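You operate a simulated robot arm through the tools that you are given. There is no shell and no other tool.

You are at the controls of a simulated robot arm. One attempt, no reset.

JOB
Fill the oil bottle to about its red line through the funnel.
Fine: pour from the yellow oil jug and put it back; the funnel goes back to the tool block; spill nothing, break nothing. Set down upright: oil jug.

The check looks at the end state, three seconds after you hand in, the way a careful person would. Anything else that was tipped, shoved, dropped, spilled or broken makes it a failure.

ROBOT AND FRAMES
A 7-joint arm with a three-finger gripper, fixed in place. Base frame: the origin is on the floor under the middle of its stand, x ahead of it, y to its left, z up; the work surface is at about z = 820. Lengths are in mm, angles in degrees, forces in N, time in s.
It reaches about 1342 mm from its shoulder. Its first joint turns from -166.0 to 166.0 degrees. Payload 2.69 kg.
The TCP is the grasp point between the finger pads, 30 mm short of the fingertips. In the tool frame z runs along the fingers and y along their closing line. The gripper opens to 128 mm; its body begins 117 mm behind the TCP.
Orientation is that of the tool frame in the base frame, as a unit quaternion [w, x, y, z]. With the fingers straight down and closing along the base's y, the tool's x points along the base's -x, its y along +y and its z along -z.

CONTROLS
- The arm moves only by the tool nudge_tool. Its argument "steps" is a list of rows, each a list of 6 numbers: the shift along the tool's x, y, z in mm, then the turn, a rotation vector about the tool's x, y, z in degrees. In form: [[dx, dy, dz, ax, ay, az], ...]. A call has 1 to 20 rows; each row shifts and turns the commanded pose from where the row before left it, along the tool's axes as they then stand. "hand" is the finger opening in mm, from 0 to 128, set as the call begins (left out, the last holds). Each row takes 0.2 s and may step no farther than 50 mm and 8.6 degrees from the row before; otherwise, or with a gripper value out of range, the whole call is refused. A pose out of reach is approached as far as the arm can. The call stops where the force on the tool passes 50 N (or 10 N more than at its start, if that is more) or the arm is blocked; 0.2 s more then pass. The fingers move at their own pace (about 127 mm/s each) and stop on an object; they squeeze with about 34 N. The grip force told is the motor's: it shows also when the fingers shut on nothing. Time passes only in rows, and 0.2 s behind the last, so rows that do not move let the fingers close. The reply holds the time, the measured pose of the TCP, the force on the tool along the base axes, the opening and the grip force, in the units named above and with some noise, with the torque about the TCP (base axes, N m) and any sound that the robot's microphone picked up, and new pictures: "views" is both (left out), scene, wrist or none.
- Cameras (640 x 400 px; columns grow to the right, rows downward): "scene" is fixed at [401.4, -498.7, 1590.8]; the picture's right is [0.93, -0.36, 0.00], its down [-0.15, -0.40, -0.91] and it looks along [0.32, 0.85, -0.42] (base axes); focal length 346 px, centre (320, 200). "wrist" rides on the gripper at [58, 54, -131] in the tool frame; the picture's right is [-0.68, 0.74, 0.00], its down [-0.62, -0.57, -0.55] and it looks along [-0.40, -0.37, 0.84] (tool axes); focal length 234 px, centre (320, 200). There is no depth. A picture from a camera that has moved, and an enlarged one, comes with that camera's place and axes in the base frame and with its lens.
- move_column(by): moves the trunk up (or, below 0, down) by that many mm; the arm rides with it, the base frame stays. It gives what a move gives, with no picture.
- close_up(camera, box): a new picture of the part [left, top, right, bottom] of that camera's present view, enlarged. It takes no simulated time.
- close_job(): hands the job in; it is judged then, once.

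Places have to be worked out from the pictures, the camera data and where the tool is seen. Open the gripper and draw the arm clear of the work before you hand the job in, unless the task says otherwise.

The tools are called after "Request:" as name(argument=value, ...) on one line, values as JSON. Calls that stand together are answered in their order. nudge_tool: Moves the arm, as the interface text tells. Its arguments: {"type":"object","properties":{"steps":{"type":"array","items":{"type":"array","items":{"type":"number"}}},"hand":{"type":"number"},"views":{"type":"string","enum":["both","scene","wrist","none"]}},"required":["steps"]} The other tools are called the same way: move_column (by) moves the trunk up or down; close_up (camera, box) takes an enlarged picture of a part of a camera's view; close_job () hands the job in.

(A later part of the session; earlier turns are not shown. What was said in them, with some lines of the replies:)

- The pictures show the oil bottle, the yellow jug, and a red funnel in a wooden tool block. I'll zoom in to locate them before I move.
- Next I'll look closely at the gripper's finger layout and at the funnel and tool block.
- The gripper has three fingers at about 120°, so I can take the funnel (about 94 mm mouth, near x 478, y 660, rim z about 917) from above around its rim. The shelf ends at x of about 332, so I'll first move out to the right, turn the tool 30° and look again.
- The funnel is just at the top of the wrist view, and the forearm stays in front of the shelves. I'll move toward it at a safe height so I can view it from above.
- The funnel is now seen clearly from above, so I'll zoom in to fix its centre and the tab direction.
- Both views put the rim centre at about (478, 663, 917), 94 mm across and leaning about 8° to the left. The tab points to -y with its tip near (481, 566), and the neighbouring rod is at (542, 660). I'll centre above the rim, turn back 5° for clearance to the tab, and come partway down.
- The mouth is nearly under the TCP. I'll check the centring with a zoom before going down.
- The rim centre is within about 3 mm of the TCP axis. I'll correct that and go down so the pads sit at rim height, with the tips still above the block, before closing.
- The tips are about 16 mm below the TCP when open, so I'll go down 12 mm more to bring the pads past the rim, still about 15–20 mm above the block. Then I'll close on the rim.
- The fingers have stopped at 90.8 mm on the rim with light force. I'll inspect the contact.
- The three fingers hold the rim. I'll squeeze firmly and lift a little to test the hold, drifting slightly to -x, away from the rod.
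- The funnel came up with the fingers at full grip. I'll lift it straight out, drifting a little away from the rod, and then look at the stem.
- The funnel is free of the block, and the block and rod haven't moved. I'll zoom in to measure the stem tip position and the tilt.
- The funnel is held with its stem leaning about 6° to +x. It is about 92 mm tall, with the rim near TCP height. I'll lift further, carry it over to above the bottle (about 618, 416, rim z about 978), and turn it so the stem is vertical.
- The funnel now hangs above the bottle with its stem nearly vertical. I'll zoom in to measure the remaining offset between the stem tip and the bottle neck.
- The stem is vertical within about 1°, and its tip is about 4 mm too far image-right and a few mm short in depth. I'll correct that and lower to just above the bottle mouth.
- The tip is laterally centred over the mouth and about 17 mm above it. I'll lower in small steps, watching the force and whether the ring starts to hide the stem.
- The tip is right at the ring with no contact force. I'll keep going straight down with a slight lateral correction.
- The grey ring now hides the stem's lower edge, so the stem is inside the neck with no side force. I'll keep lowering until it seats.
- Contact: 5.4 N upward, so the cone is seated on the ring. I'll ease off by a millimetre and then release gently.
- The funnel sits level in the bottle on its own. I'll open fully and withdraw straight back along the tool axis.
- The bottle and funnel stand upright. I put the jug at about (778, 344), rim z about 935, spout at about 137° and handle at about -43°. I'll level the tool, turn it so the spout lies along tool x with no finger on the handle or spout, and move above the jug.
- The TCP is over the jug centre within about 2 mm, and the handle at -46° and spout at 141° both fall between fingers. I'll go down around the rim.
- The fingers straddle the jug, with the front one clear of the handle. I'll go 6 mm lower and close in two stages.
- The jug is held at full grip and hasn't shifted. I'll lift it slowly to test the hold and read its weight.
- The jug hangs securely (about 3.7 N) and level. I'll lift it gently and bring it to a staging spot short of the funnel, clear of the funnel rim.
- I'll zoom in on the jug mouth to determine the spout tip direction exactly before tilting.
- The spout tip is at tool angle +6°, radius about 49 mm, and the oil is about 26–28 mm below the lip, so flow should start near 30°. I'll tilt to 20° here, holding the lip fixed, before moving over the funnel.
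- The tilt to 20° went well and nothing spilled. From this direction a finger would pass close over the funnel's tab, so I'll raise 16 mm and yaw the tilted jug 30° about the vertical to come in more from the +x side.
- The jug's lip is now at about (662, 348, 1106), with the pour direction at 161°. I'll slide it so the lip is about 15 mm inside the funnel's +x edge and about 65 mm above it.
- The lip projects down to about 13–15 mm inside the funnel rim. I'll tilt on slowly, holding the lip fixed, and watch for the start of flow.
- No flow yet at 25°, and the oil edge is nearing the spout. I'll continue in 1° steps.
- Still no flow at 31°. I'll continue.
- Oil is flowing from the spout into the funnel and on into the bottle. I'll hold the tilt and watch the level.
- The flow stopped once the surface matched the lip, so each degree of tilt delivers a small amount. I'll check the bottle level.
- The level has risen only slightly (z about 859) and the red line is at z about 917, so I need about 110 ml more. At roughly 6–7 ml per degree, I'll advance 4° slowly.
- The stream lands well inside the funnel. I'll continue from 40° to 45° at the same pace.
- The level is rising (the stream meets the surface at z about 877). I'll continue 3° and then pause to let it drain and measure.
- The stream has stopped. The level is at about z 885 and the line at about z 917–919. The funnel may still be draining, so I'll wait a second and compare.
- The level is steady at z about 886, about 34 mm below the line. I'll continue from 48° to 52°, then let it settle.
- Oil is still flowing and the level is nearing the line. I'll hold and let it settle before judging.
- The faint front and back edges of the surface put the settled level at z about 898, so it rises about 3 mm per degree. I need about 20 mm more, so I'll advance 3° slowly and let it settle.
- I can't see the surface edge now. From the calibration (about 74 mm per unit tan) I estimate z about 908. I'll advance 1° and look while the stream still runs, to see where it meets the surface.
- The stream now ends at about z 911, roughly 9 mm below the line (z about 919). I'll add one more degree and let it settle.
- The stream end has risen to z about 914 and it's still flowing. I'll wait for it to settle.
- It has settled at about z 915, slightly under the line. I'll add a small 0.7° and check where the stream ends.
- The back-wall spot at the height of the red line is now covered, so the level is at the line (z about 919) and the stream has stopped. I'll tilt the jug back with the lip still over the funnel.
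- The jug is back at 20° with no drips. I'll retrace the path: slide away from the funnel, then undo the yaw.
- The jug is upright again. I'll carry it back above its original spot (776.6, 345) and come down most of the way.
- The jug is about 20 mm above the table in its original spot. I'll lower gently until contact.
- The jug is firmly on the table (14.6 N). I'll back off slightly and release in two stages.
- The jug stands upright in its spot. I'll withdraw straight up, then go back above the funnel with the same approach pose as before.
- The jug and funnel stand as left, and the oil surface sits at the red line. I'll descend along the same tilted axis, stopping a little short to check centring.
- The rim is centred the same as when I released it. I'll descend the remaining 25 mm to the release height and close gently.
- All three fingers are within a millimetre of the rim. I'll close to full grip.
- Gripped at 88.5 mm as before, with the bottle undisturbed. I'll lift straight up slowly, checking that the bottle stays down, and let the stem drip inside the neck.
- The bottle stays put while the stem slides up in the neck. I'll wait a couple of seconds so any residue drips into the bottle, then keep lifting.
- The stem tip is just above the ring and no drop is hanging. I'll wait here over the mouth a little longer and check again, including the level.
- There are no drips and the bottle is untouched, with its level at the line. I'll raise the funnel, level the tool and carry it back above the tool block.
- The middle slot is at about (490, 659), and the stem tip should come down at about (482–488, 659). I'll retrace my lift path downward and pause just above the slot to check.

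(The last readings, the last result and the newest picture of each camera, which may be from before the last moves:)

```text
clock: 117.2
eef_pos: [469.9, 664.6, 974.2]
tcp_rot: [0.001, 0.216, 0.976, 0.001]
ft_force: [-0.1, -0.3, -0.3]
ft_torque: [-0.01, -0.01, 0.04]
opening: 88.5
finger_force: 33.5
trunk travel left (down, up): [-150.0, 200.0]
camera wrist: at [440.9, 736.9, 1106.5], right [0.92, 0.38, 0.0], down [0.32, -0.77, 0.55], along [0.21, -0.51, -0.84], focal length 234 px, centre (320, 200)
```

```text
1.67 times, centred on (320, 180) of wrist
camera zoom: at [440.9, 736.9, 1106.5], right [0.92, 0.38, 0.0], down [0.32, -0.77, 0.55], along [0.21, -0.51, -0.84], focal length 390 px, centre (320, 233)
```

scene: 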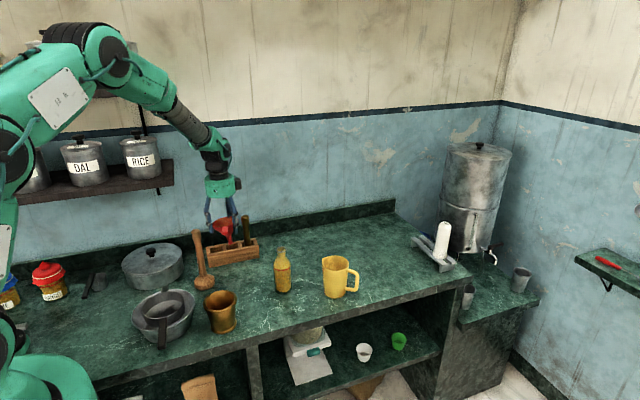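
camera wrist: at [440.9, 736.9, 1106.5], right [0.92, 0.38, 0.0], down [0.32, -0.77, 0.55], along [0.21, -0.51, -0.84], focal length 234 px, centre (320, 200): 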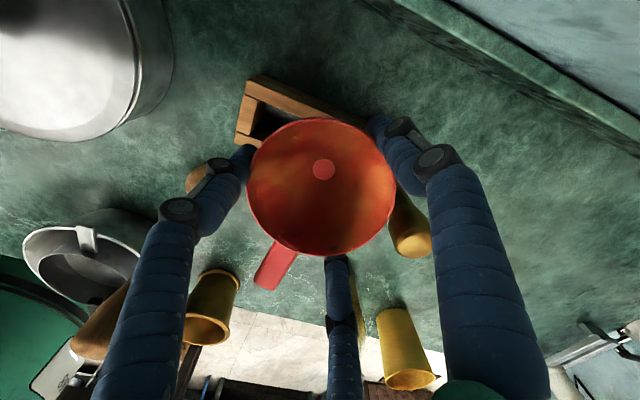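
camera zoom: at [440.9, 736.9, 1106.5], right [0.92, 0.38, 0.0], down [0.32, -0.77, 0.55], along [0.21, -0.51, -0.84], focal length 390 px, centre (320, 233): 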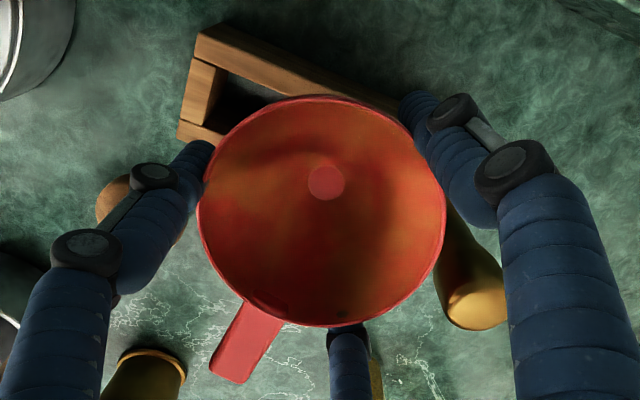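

The stem tip is centred over the middle slot. I'll lower it in, easing slightly to +x as on the way out.

Request:
nudge_tool(steps=[[-1, 0.5, 8, 0, 0, 0], [-1, 0.5, 8, 0, 0, 0], [-1, 0.5, 8, 0, 0, 0], [-1, 0.5, 8, 0, 0, 0], [0, 0, 0, 0, 0, 0]], views="none")

Request:
close_up(camera="scene", box=[195, 190, 275, 270])

```text
clock: 118.4
eef_pos: [475.4, 663.8, 943.8]
tcp_rot: [-0.001, 0.217, 0.976, 0.001]
ft_force: [0.1, 0.4, -0.5]
ft_torque: [0.0, 0.02, 0.0]
opening: 88.4
finger_force: 34.4
trunk travel left (down, up): [-150.0, 200.0]
```

```text
5.00 times, centred on (235, 230) of scene
camera zoom: at [401.4, -498.7, 1590.8], right [0.93, -0.36, 0.0], down [-0.15, -0.4, -0.91], along [0.32, 0.85, -0.42], focal length 1731 px, centre (745, 50)
```

zoom: 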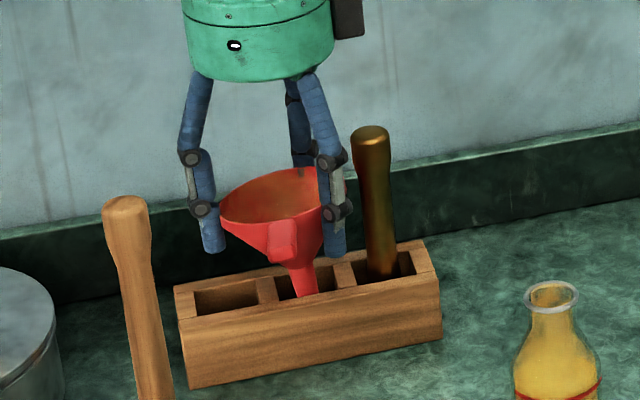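

The stem is entering the slot with no contact force. I'll continue down gently.

Request:
nudge_tool(steps=[[-0.7, 0.2, 6, 0, 0, 0], [-0.7, 0.2, 6, 0, 0, 0], [-0.3, 0.1, 5, 0, 0, 0], [0, 0, 0, 0, 0, 0]], views="none")

Request:
close_up(camera="scene", box=[195, 190, 275, 270])

```text
clock: 119.4
eef_pos: [477.5, 664.0, 927.0]
tcp_rot: [0.0, 0.215, 0.977, 0.001]
ft_force: [-0.1, -0.7, -0.9]
ft_torque: [0.0, 0.01, 0.0]
opening: 88.1
finger_force: 33.5
trunk travel left (down, up): [-150.0, 200.0]
```

```text
5.00 times, centred on (235, 230) of scene
camera zoom: at [401.4, -498.7, 1590.8], right [0.93, -0.36, 0.0], down [-0.15, -0.4, -0.91], along [0.32, 0.85, -0.42], focal length 1731 px, centre (745, 50)
```

zoom: 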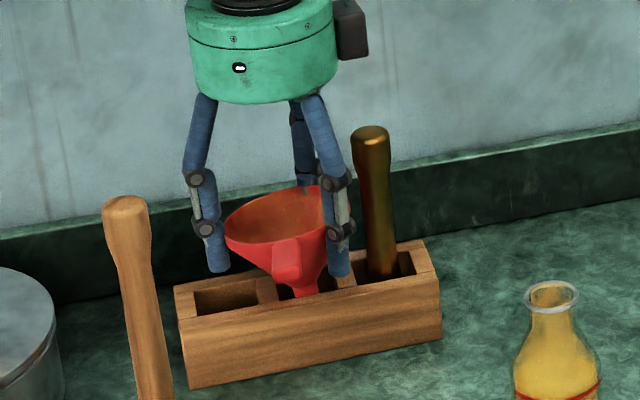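

Request:
nudge_tool(steps=[[-0.3, 0, 4, 0, 0, 0], [0, 0, 3, 0, 0, 0], [0, 0, 0, 0, 0, 0]], views="none")

Request:
nudge_tool(steps=[[0, 0, 2, 0, 0, 0], [0, 0, 0, 0, 0, 0]], views="none")

Request:
close_up(camera="scene", box=[195, 190, 275, 270])

```text
clock: 120.2
eef_pos: [478.5, 663.0, 919.6]
tcp_rot: [0.0, 0.215, 0.977, 0.001]
ft_force: [-0.2, 0.3, -0.6]
ft_torque: [-0.02, 0.02, -0.03]
opening: 88.2
finger_force: 34.0
trunk travel left (down, up): [-150.0, 200.0]
```

```text
clock: 120.8
eef_pos: [477.4, 663.9, 918.9]
tcp_rot: [0.0, 0.215, 0.977, 0.001]
ft_force: [0.2, -0.2, -0.2]
ft_torque: [-0.03, 0.0, -0.01]
opening: 88.2
finger_force: 33.7
trunk travel left (down, up): [-150.0, 200.0]
```

```text
5.00 times, centred on (235, 230) of scene
camera zoom: at [401.4, -498.7, 1590.8], right [0.93, -0.36, 0.0], down [-0.15, -0.4, -0.91], along [0.32, 0.85, -0.42], focal length 1731 px, centre (745, 50)
```

zoom: 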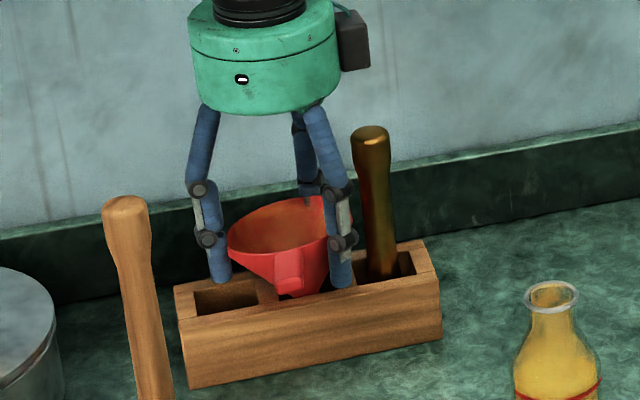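

Request:
nudge_tool(steps=[[0, 0, 2, 0, 0, 0], [0, 0, 0, 0, 0, 0]], views="none")

Request:
nudge_tool(steps=[[0, 0, 2, 0, 0, 0], [0, 0, 0, 0, 0, 0]], views="none")

Request:
nudge_tool(steps=[[0, 0, 2, 0, 0, 0], [0, 0, 0, 0, 0, 0]], views="none")

Request:
close_up(camera="scene", box=[195, 190, 275, 270])

```text
clock: 121.4
eef_pos: [478.7, 663.4, 916.1]
tcp_rot: [0.0, 0.215, 0.977, 0.001]
ft_force: [0.7, 0.0, -0.9]
ft_torque: [-0.02, 0.02, 0.0]
opening: 88.2
finger_force: 34.1
trunk travel left (down, up): [-150.0, 200.0]
```

```text
clock: 122.0
eef_pos: [477.3, 663.0, 914.2]
tcp_rot: [-0.001, 0.214, 0.977, 0.0]
ft_force: [0.7, -0.9, 4.2]
ft_torque: [0.03, -0.07, -0.03]
opening: 88.2
finger_force: 33.6
trunk travel left (down, up): [-150.0, 200.0]
```

```text
clock: 122.6
eef_pos: [478.7, 664.6, 914.1]
tcp_rot: [0.0, 0.216, 0.976, 0.002]
ft_force: [-4.0, -2.0, 17.4]
ft_torque: [0.04, 0.12, -0.04]
opening: 89.4
finger_force: 33.8
trunk travel left (down, up): [-150.0, 200.0]
```

```text
5.00 times, centred on (235, 230) of scene
camera zoom: at [401.4, -498.7, 1590.8], right [0.93, -0.36, 0.0], down [-0.15, -0.4, -0.91], along [0.32, 0.85, -0.42], focal length 1731 px, centre (745, 50)
```

zoom: 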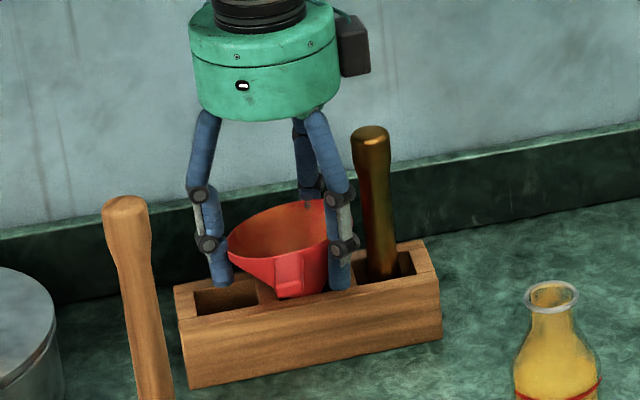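

The funnel is seated on the slot (17 N). I'll back off about 2 mm to relieve it, then release in stages.

Request:
nudge_tool(steps=[[0, 0, -2, 0, 0, 0], [0, 0, 0, 0, 0, 0]], views="none")

Request:
nudge_tool(steps=[[0, 0, 0, 0, 0, 0], [0, 0, 0, 0, 0, 0]], hand=98, views="none")

Request:
close_up(camera="scene", box=[195, 190, 275, 270])

Request:
close_up(camera="wrist", box=[190, 60, 450, 300])

```text
clock: 123.2
eef_pos: [477.2, 664.0, 913.5]
tcp_rot: [0.0, 0.215, 0.977, 0.001]
ft_force: [2.3, 3.8, 6.8]
ft_torque: [0.13, -0.16, -0.04]
opening: 89.3
finger_force: 34.1
trunk travel left (down, up): [-150.0, 200.0]
```

```text
clock: 123.8
eef_pos: [477.2, 664.0, 914.0]
tcp_rot: [0.001, 0.215, 0.977, 0.0]
ft_force: [-0.1, -0.1, -0.4]
ft_torque: [-0.01, -0.03, -0.01]
opening: 98.0
finger_force: 0.0
trunk travel left (down, up): [-150.0, 200.0]
```

```text
5.00 times, centred on (235, 230) of scene
camera zoom: at [401.4, -498.7, 1590.8], right [0.93, -0.36, 0.0], down [-0.15, -0.4, -0.91], along [0.32, 0.85, -0.42], focal length 1731 px, centre (745, 50)
```

zoom: 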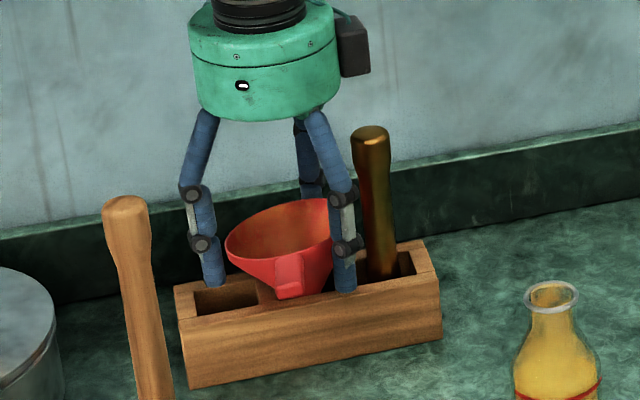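

```text
1.67 times, centred on (320, 180) of wrist
camera zoom: at [447.2, 735.7, 1045.4], right [0.92, 0.38, 0.0], down [0.32, -0.77, 0.55], along [0.21, -0.51, -0.84], focal length 390 px, centre (320, 233)
```

zoom: 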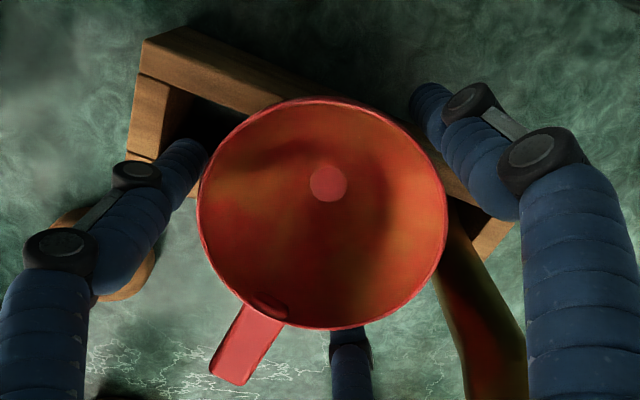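

The funnel rests in the slot, leaning as it did originally. I'll open fully and withdraw straight up.

Request:
nudge_tool(steps=[[0, 0, 0, 0, 0, 0], [0, 0, 0, 0, 0, 0], [0, 0, -10, 0, 0, 0], [0, 0, -20, 0, 0, 0], [0, 0, -30, 0, 0, 0], [0, 0, -30, 0, 0, 0], [0, 0, -30, 0, 0, 0], [0, 0, -30, 0, 0, 0], [0, 0, -30, 0, 0, 0], [0, 0, 0, 0, 0, 0]], hand=128)

Request:
close_up(camera="scene", box=[185, 205, 275, 280])

Request:
close_up(camera="wrist", box=[200, 20, 440, 240])

```text
clock: 126.0
eef_pos: [478.0, 661.4, 1095.5]
tcp_rot: [0.0, 0.216, 0.976, 0.0]
ft_force: [-0.7, -0.4, -0.1]
ft_torque: [0.06, -0.01, 0.01]
opening: 127.8
finger_force: 0.0
trunk travel left (down, up): [-150.0, 200.0]
camera wrist: at [447.8, 734.2, 1226.8], right [0.92, 0.38, 0.0], down [0.32, -0.77, 0.55], along [0.21, -0.51, -0.84], focal length 234 px, centre (320, 200)
```

scene: 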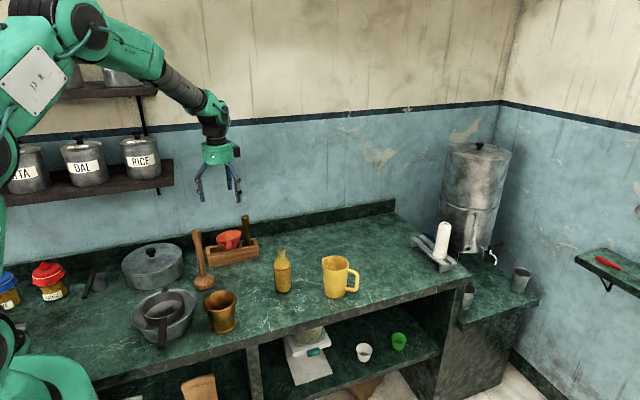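
wrist: 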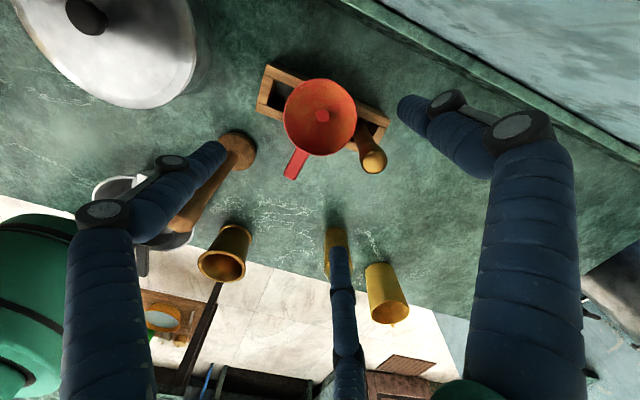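

```text
5.33 times, centred on (230, 242) of scene
camera zoom: at [401.4, -498.7, 1590.8], right [0.93, -0.36, 0.0], down [-0.15, -0.4, -0.91], along [0.32, 0.85, -0.42], focal length 1846 px, centre (800, -27)
```

zoom: 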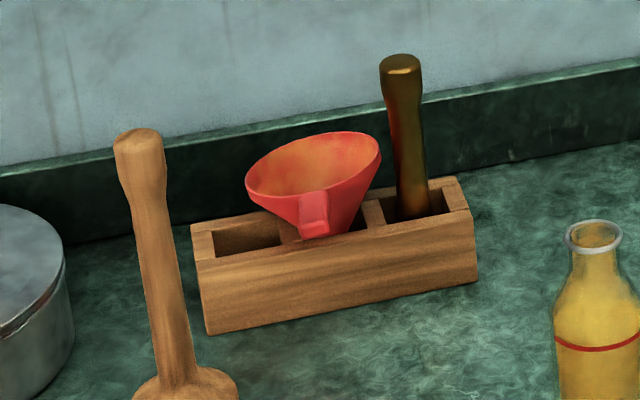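

```text
1.82 times, centred on (320, 130) of wrist
camera zoom: at [447.8, 734.2, 1226.8], right [0.92, 0.38, 0.0], down [0.32, -0.77, 0.55], along [0.21, -0.51, -0.84], focal length 426 px, centre (320, 327)
```

zoom: 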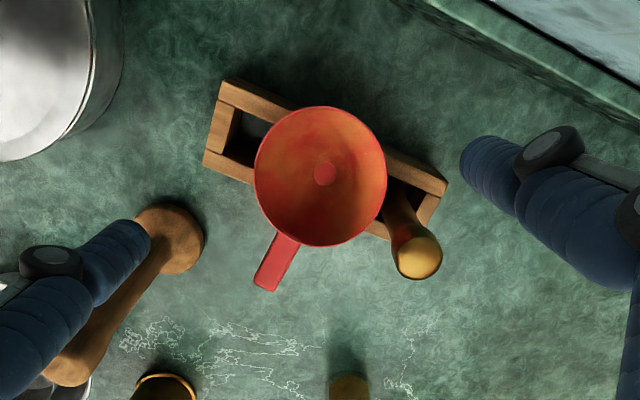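

The funnel is back in the block as it was originally. I'll check the bottle level and the counter around it for spills.

Request:
close_up(camera="scene", box=[262, 240, 307, 298])

Request:
close_up(camera="scene", box=[190, 220, 390, 345])

Request:
close_up(camera="scene", box=[275, 257, 295, 270])

```text
6.90 times, centred on (284, 269) of scene
camera zoom: at [401.4, -498.7, 1590.8], right [0.93, -0.36, 0.0], down [-0.15, -0.4, -0.91], along [0.32, 0.85, -0.42], focal length 2388 px, centre (565, -276)
```

zoom: 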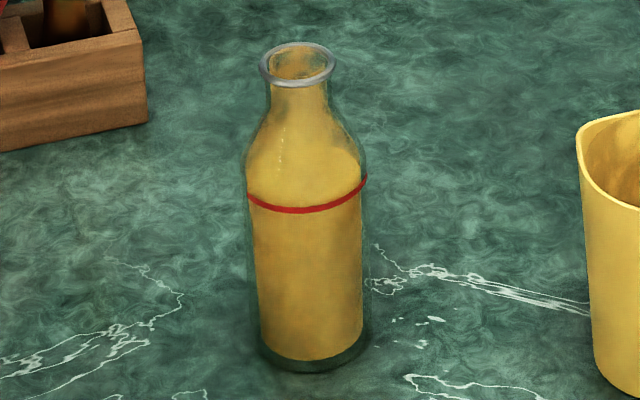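

```text
3.20 times, centred on (290, 282) of scene
camera zoom: at [401.4, -498.7, 1590.8], right [0.93, -0.36, 0.0], down [-0.15, -0.4, -0.91], along [0.32, 0.85, -0.42], focal length 1108 px, centre (416, -64)
```

zoom: 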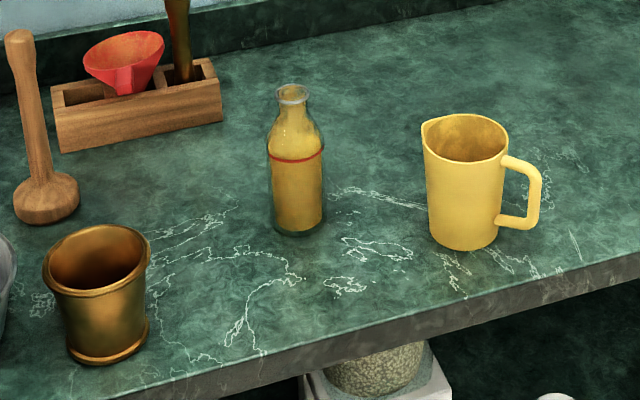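

```text
16.00 times, centred on (285, 264) of scene
camera zoom: at [401.4, -498.7, 1590.8], right [0.93, -0.36, 0.0], down [-0.15, -0.4, -0.91], along [0.32, 0.85, -0.42], focal length 5539 px, centre (880, -816)
```

zoom: 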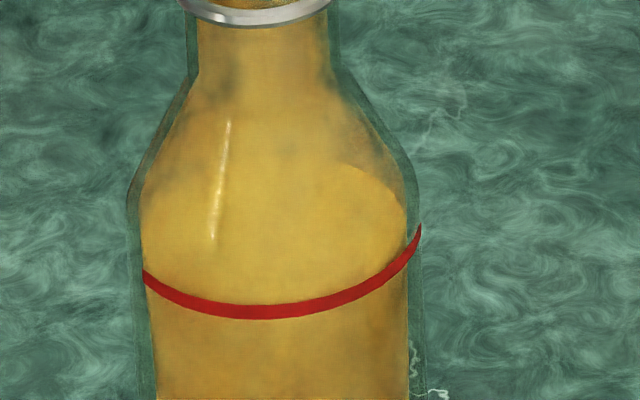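

The oil surface's front edge lies right on the red line, the jug and funnel are back, and there are no spills. I'll withdraw the arm to its starting area, hand open.

Request:
nudge_tool(steps=[[0, 0, -30, 0, 0, 0], [-13.7, -29.5, -15, 0, 0, 0], [-13.7, -29.5, -15, 0, 0, 0], [-13.7, -29.5, -15, 0, 0, 0], [-13.7, -29.5, -15, 0, 0, 0], [24, -21, -14, 0, 0, 0], [24, -21, -14, 0, 0, 0], [24, -21, -14, 0, 0, 0], [24, -21, -14, 0, 0, 0], [24, -21, -14, 0, 0, 0], [0, 0, 0, 0, 0, -6.25], [0, 0, 0, 0, 0, -6.25], [0, 0, 0, 0, 0, -6.25], [0, 0, 0, 0, 0, -6.25], [0, 0, 0, 0, 0, 0]])

Request:
close_up(camera="scene", box=[100, 200, 400, 380])

Request:
close_up(camera="scene", box=[262, 240, 307, 298])

```text
clock: 129.2
eef_pos: [323.6, 489.3, 1255.1]
tcp_rot: [0.0, -0.001, 1.0, 0.001]
ft_force: [-0.1, -0.2, 0.3]
ft_torque: [-0.02, -0.01, -0.01]
opening: 128.1
finger_force: 0.2
trunk travel left (down, up): [-150.0, 200.0]
camera wrist: at [266.1, 540.7, 1385.7], right [0.67, 0.74, 0.0], down [0.62, -0.57, 0.55], along [0.4, -0.37, -0.84], focal length 234 px, centre (320, 200)
```

scene: 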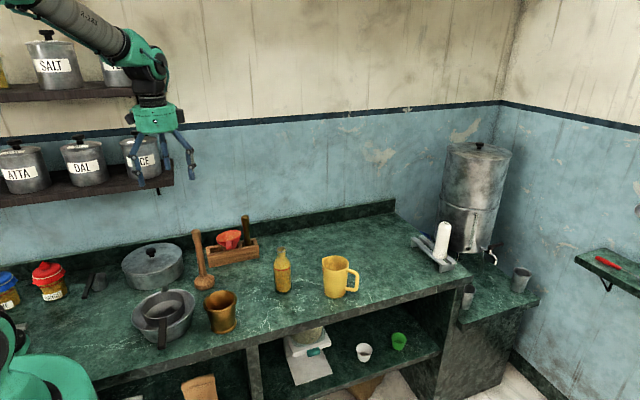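
wrist: 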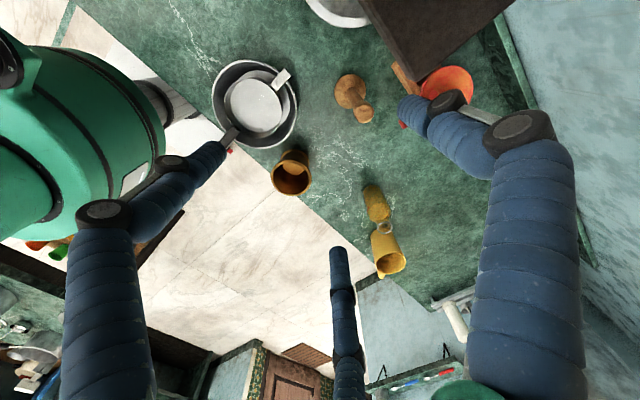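

```text
2.13 times, centred on (250, 290) of scene
camera zoom: at [401.4, -498.7, 1590.8], right [0.93, -0.36, 0.0], down [-0.15, -0.4, -0.91], along [0.32, 0.85, -0.42], focal length 738 px, centre (469, 8)
```

zoom: 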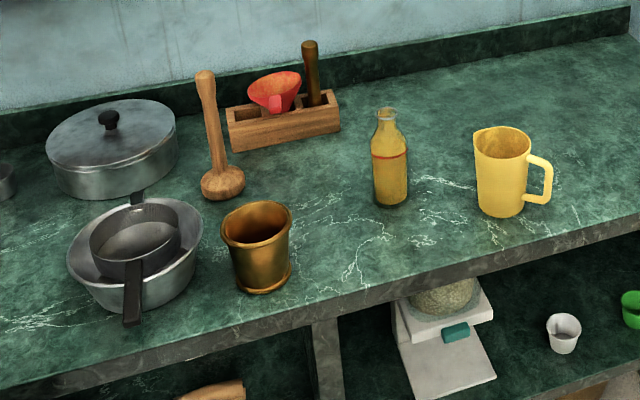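

```text
6.90 times, centred on (284, 269) of scene
camera zoom: at [401.4, -498.7, 1590.8], right [0.93, -0.36, 0.0], down [-0.15, -0.4, -0.91], along [0.32, 0.85, -0.42], focal length 2388 px, centre (565, -276)
```

zoom: 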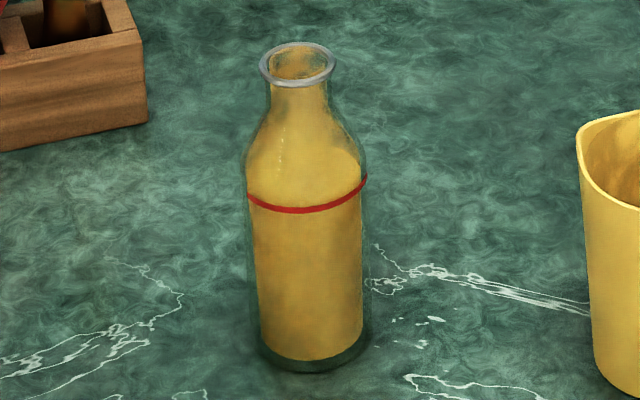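

Everything is in place: the bottle is upright and filled to the red line, the jug upright in its spot, the funnel in the block, no spills, and the arm clear with the hand open. I'm handing in the job.

Request:
close_job()

```text
The job is handed in.
```

I filled the oil bottle through the funnel, and the oil surface sits on its red line as far as I can tell from the camera. The job is handed in; I haven't seen the check's verdict.

- **Jug:** it is back upright within about 3 mm of where it started.
- **Funnel:** it is back in the middle slot of the tool block, leaning slightly as it did at the start. A thin film of oil looks to be left on its inside, but I saw no drops fall from it.
- **Rest of the scene:** I saw no oil on the counter and nothing tipped, shoved or broken. The arm is back near its starting position with the hand open.
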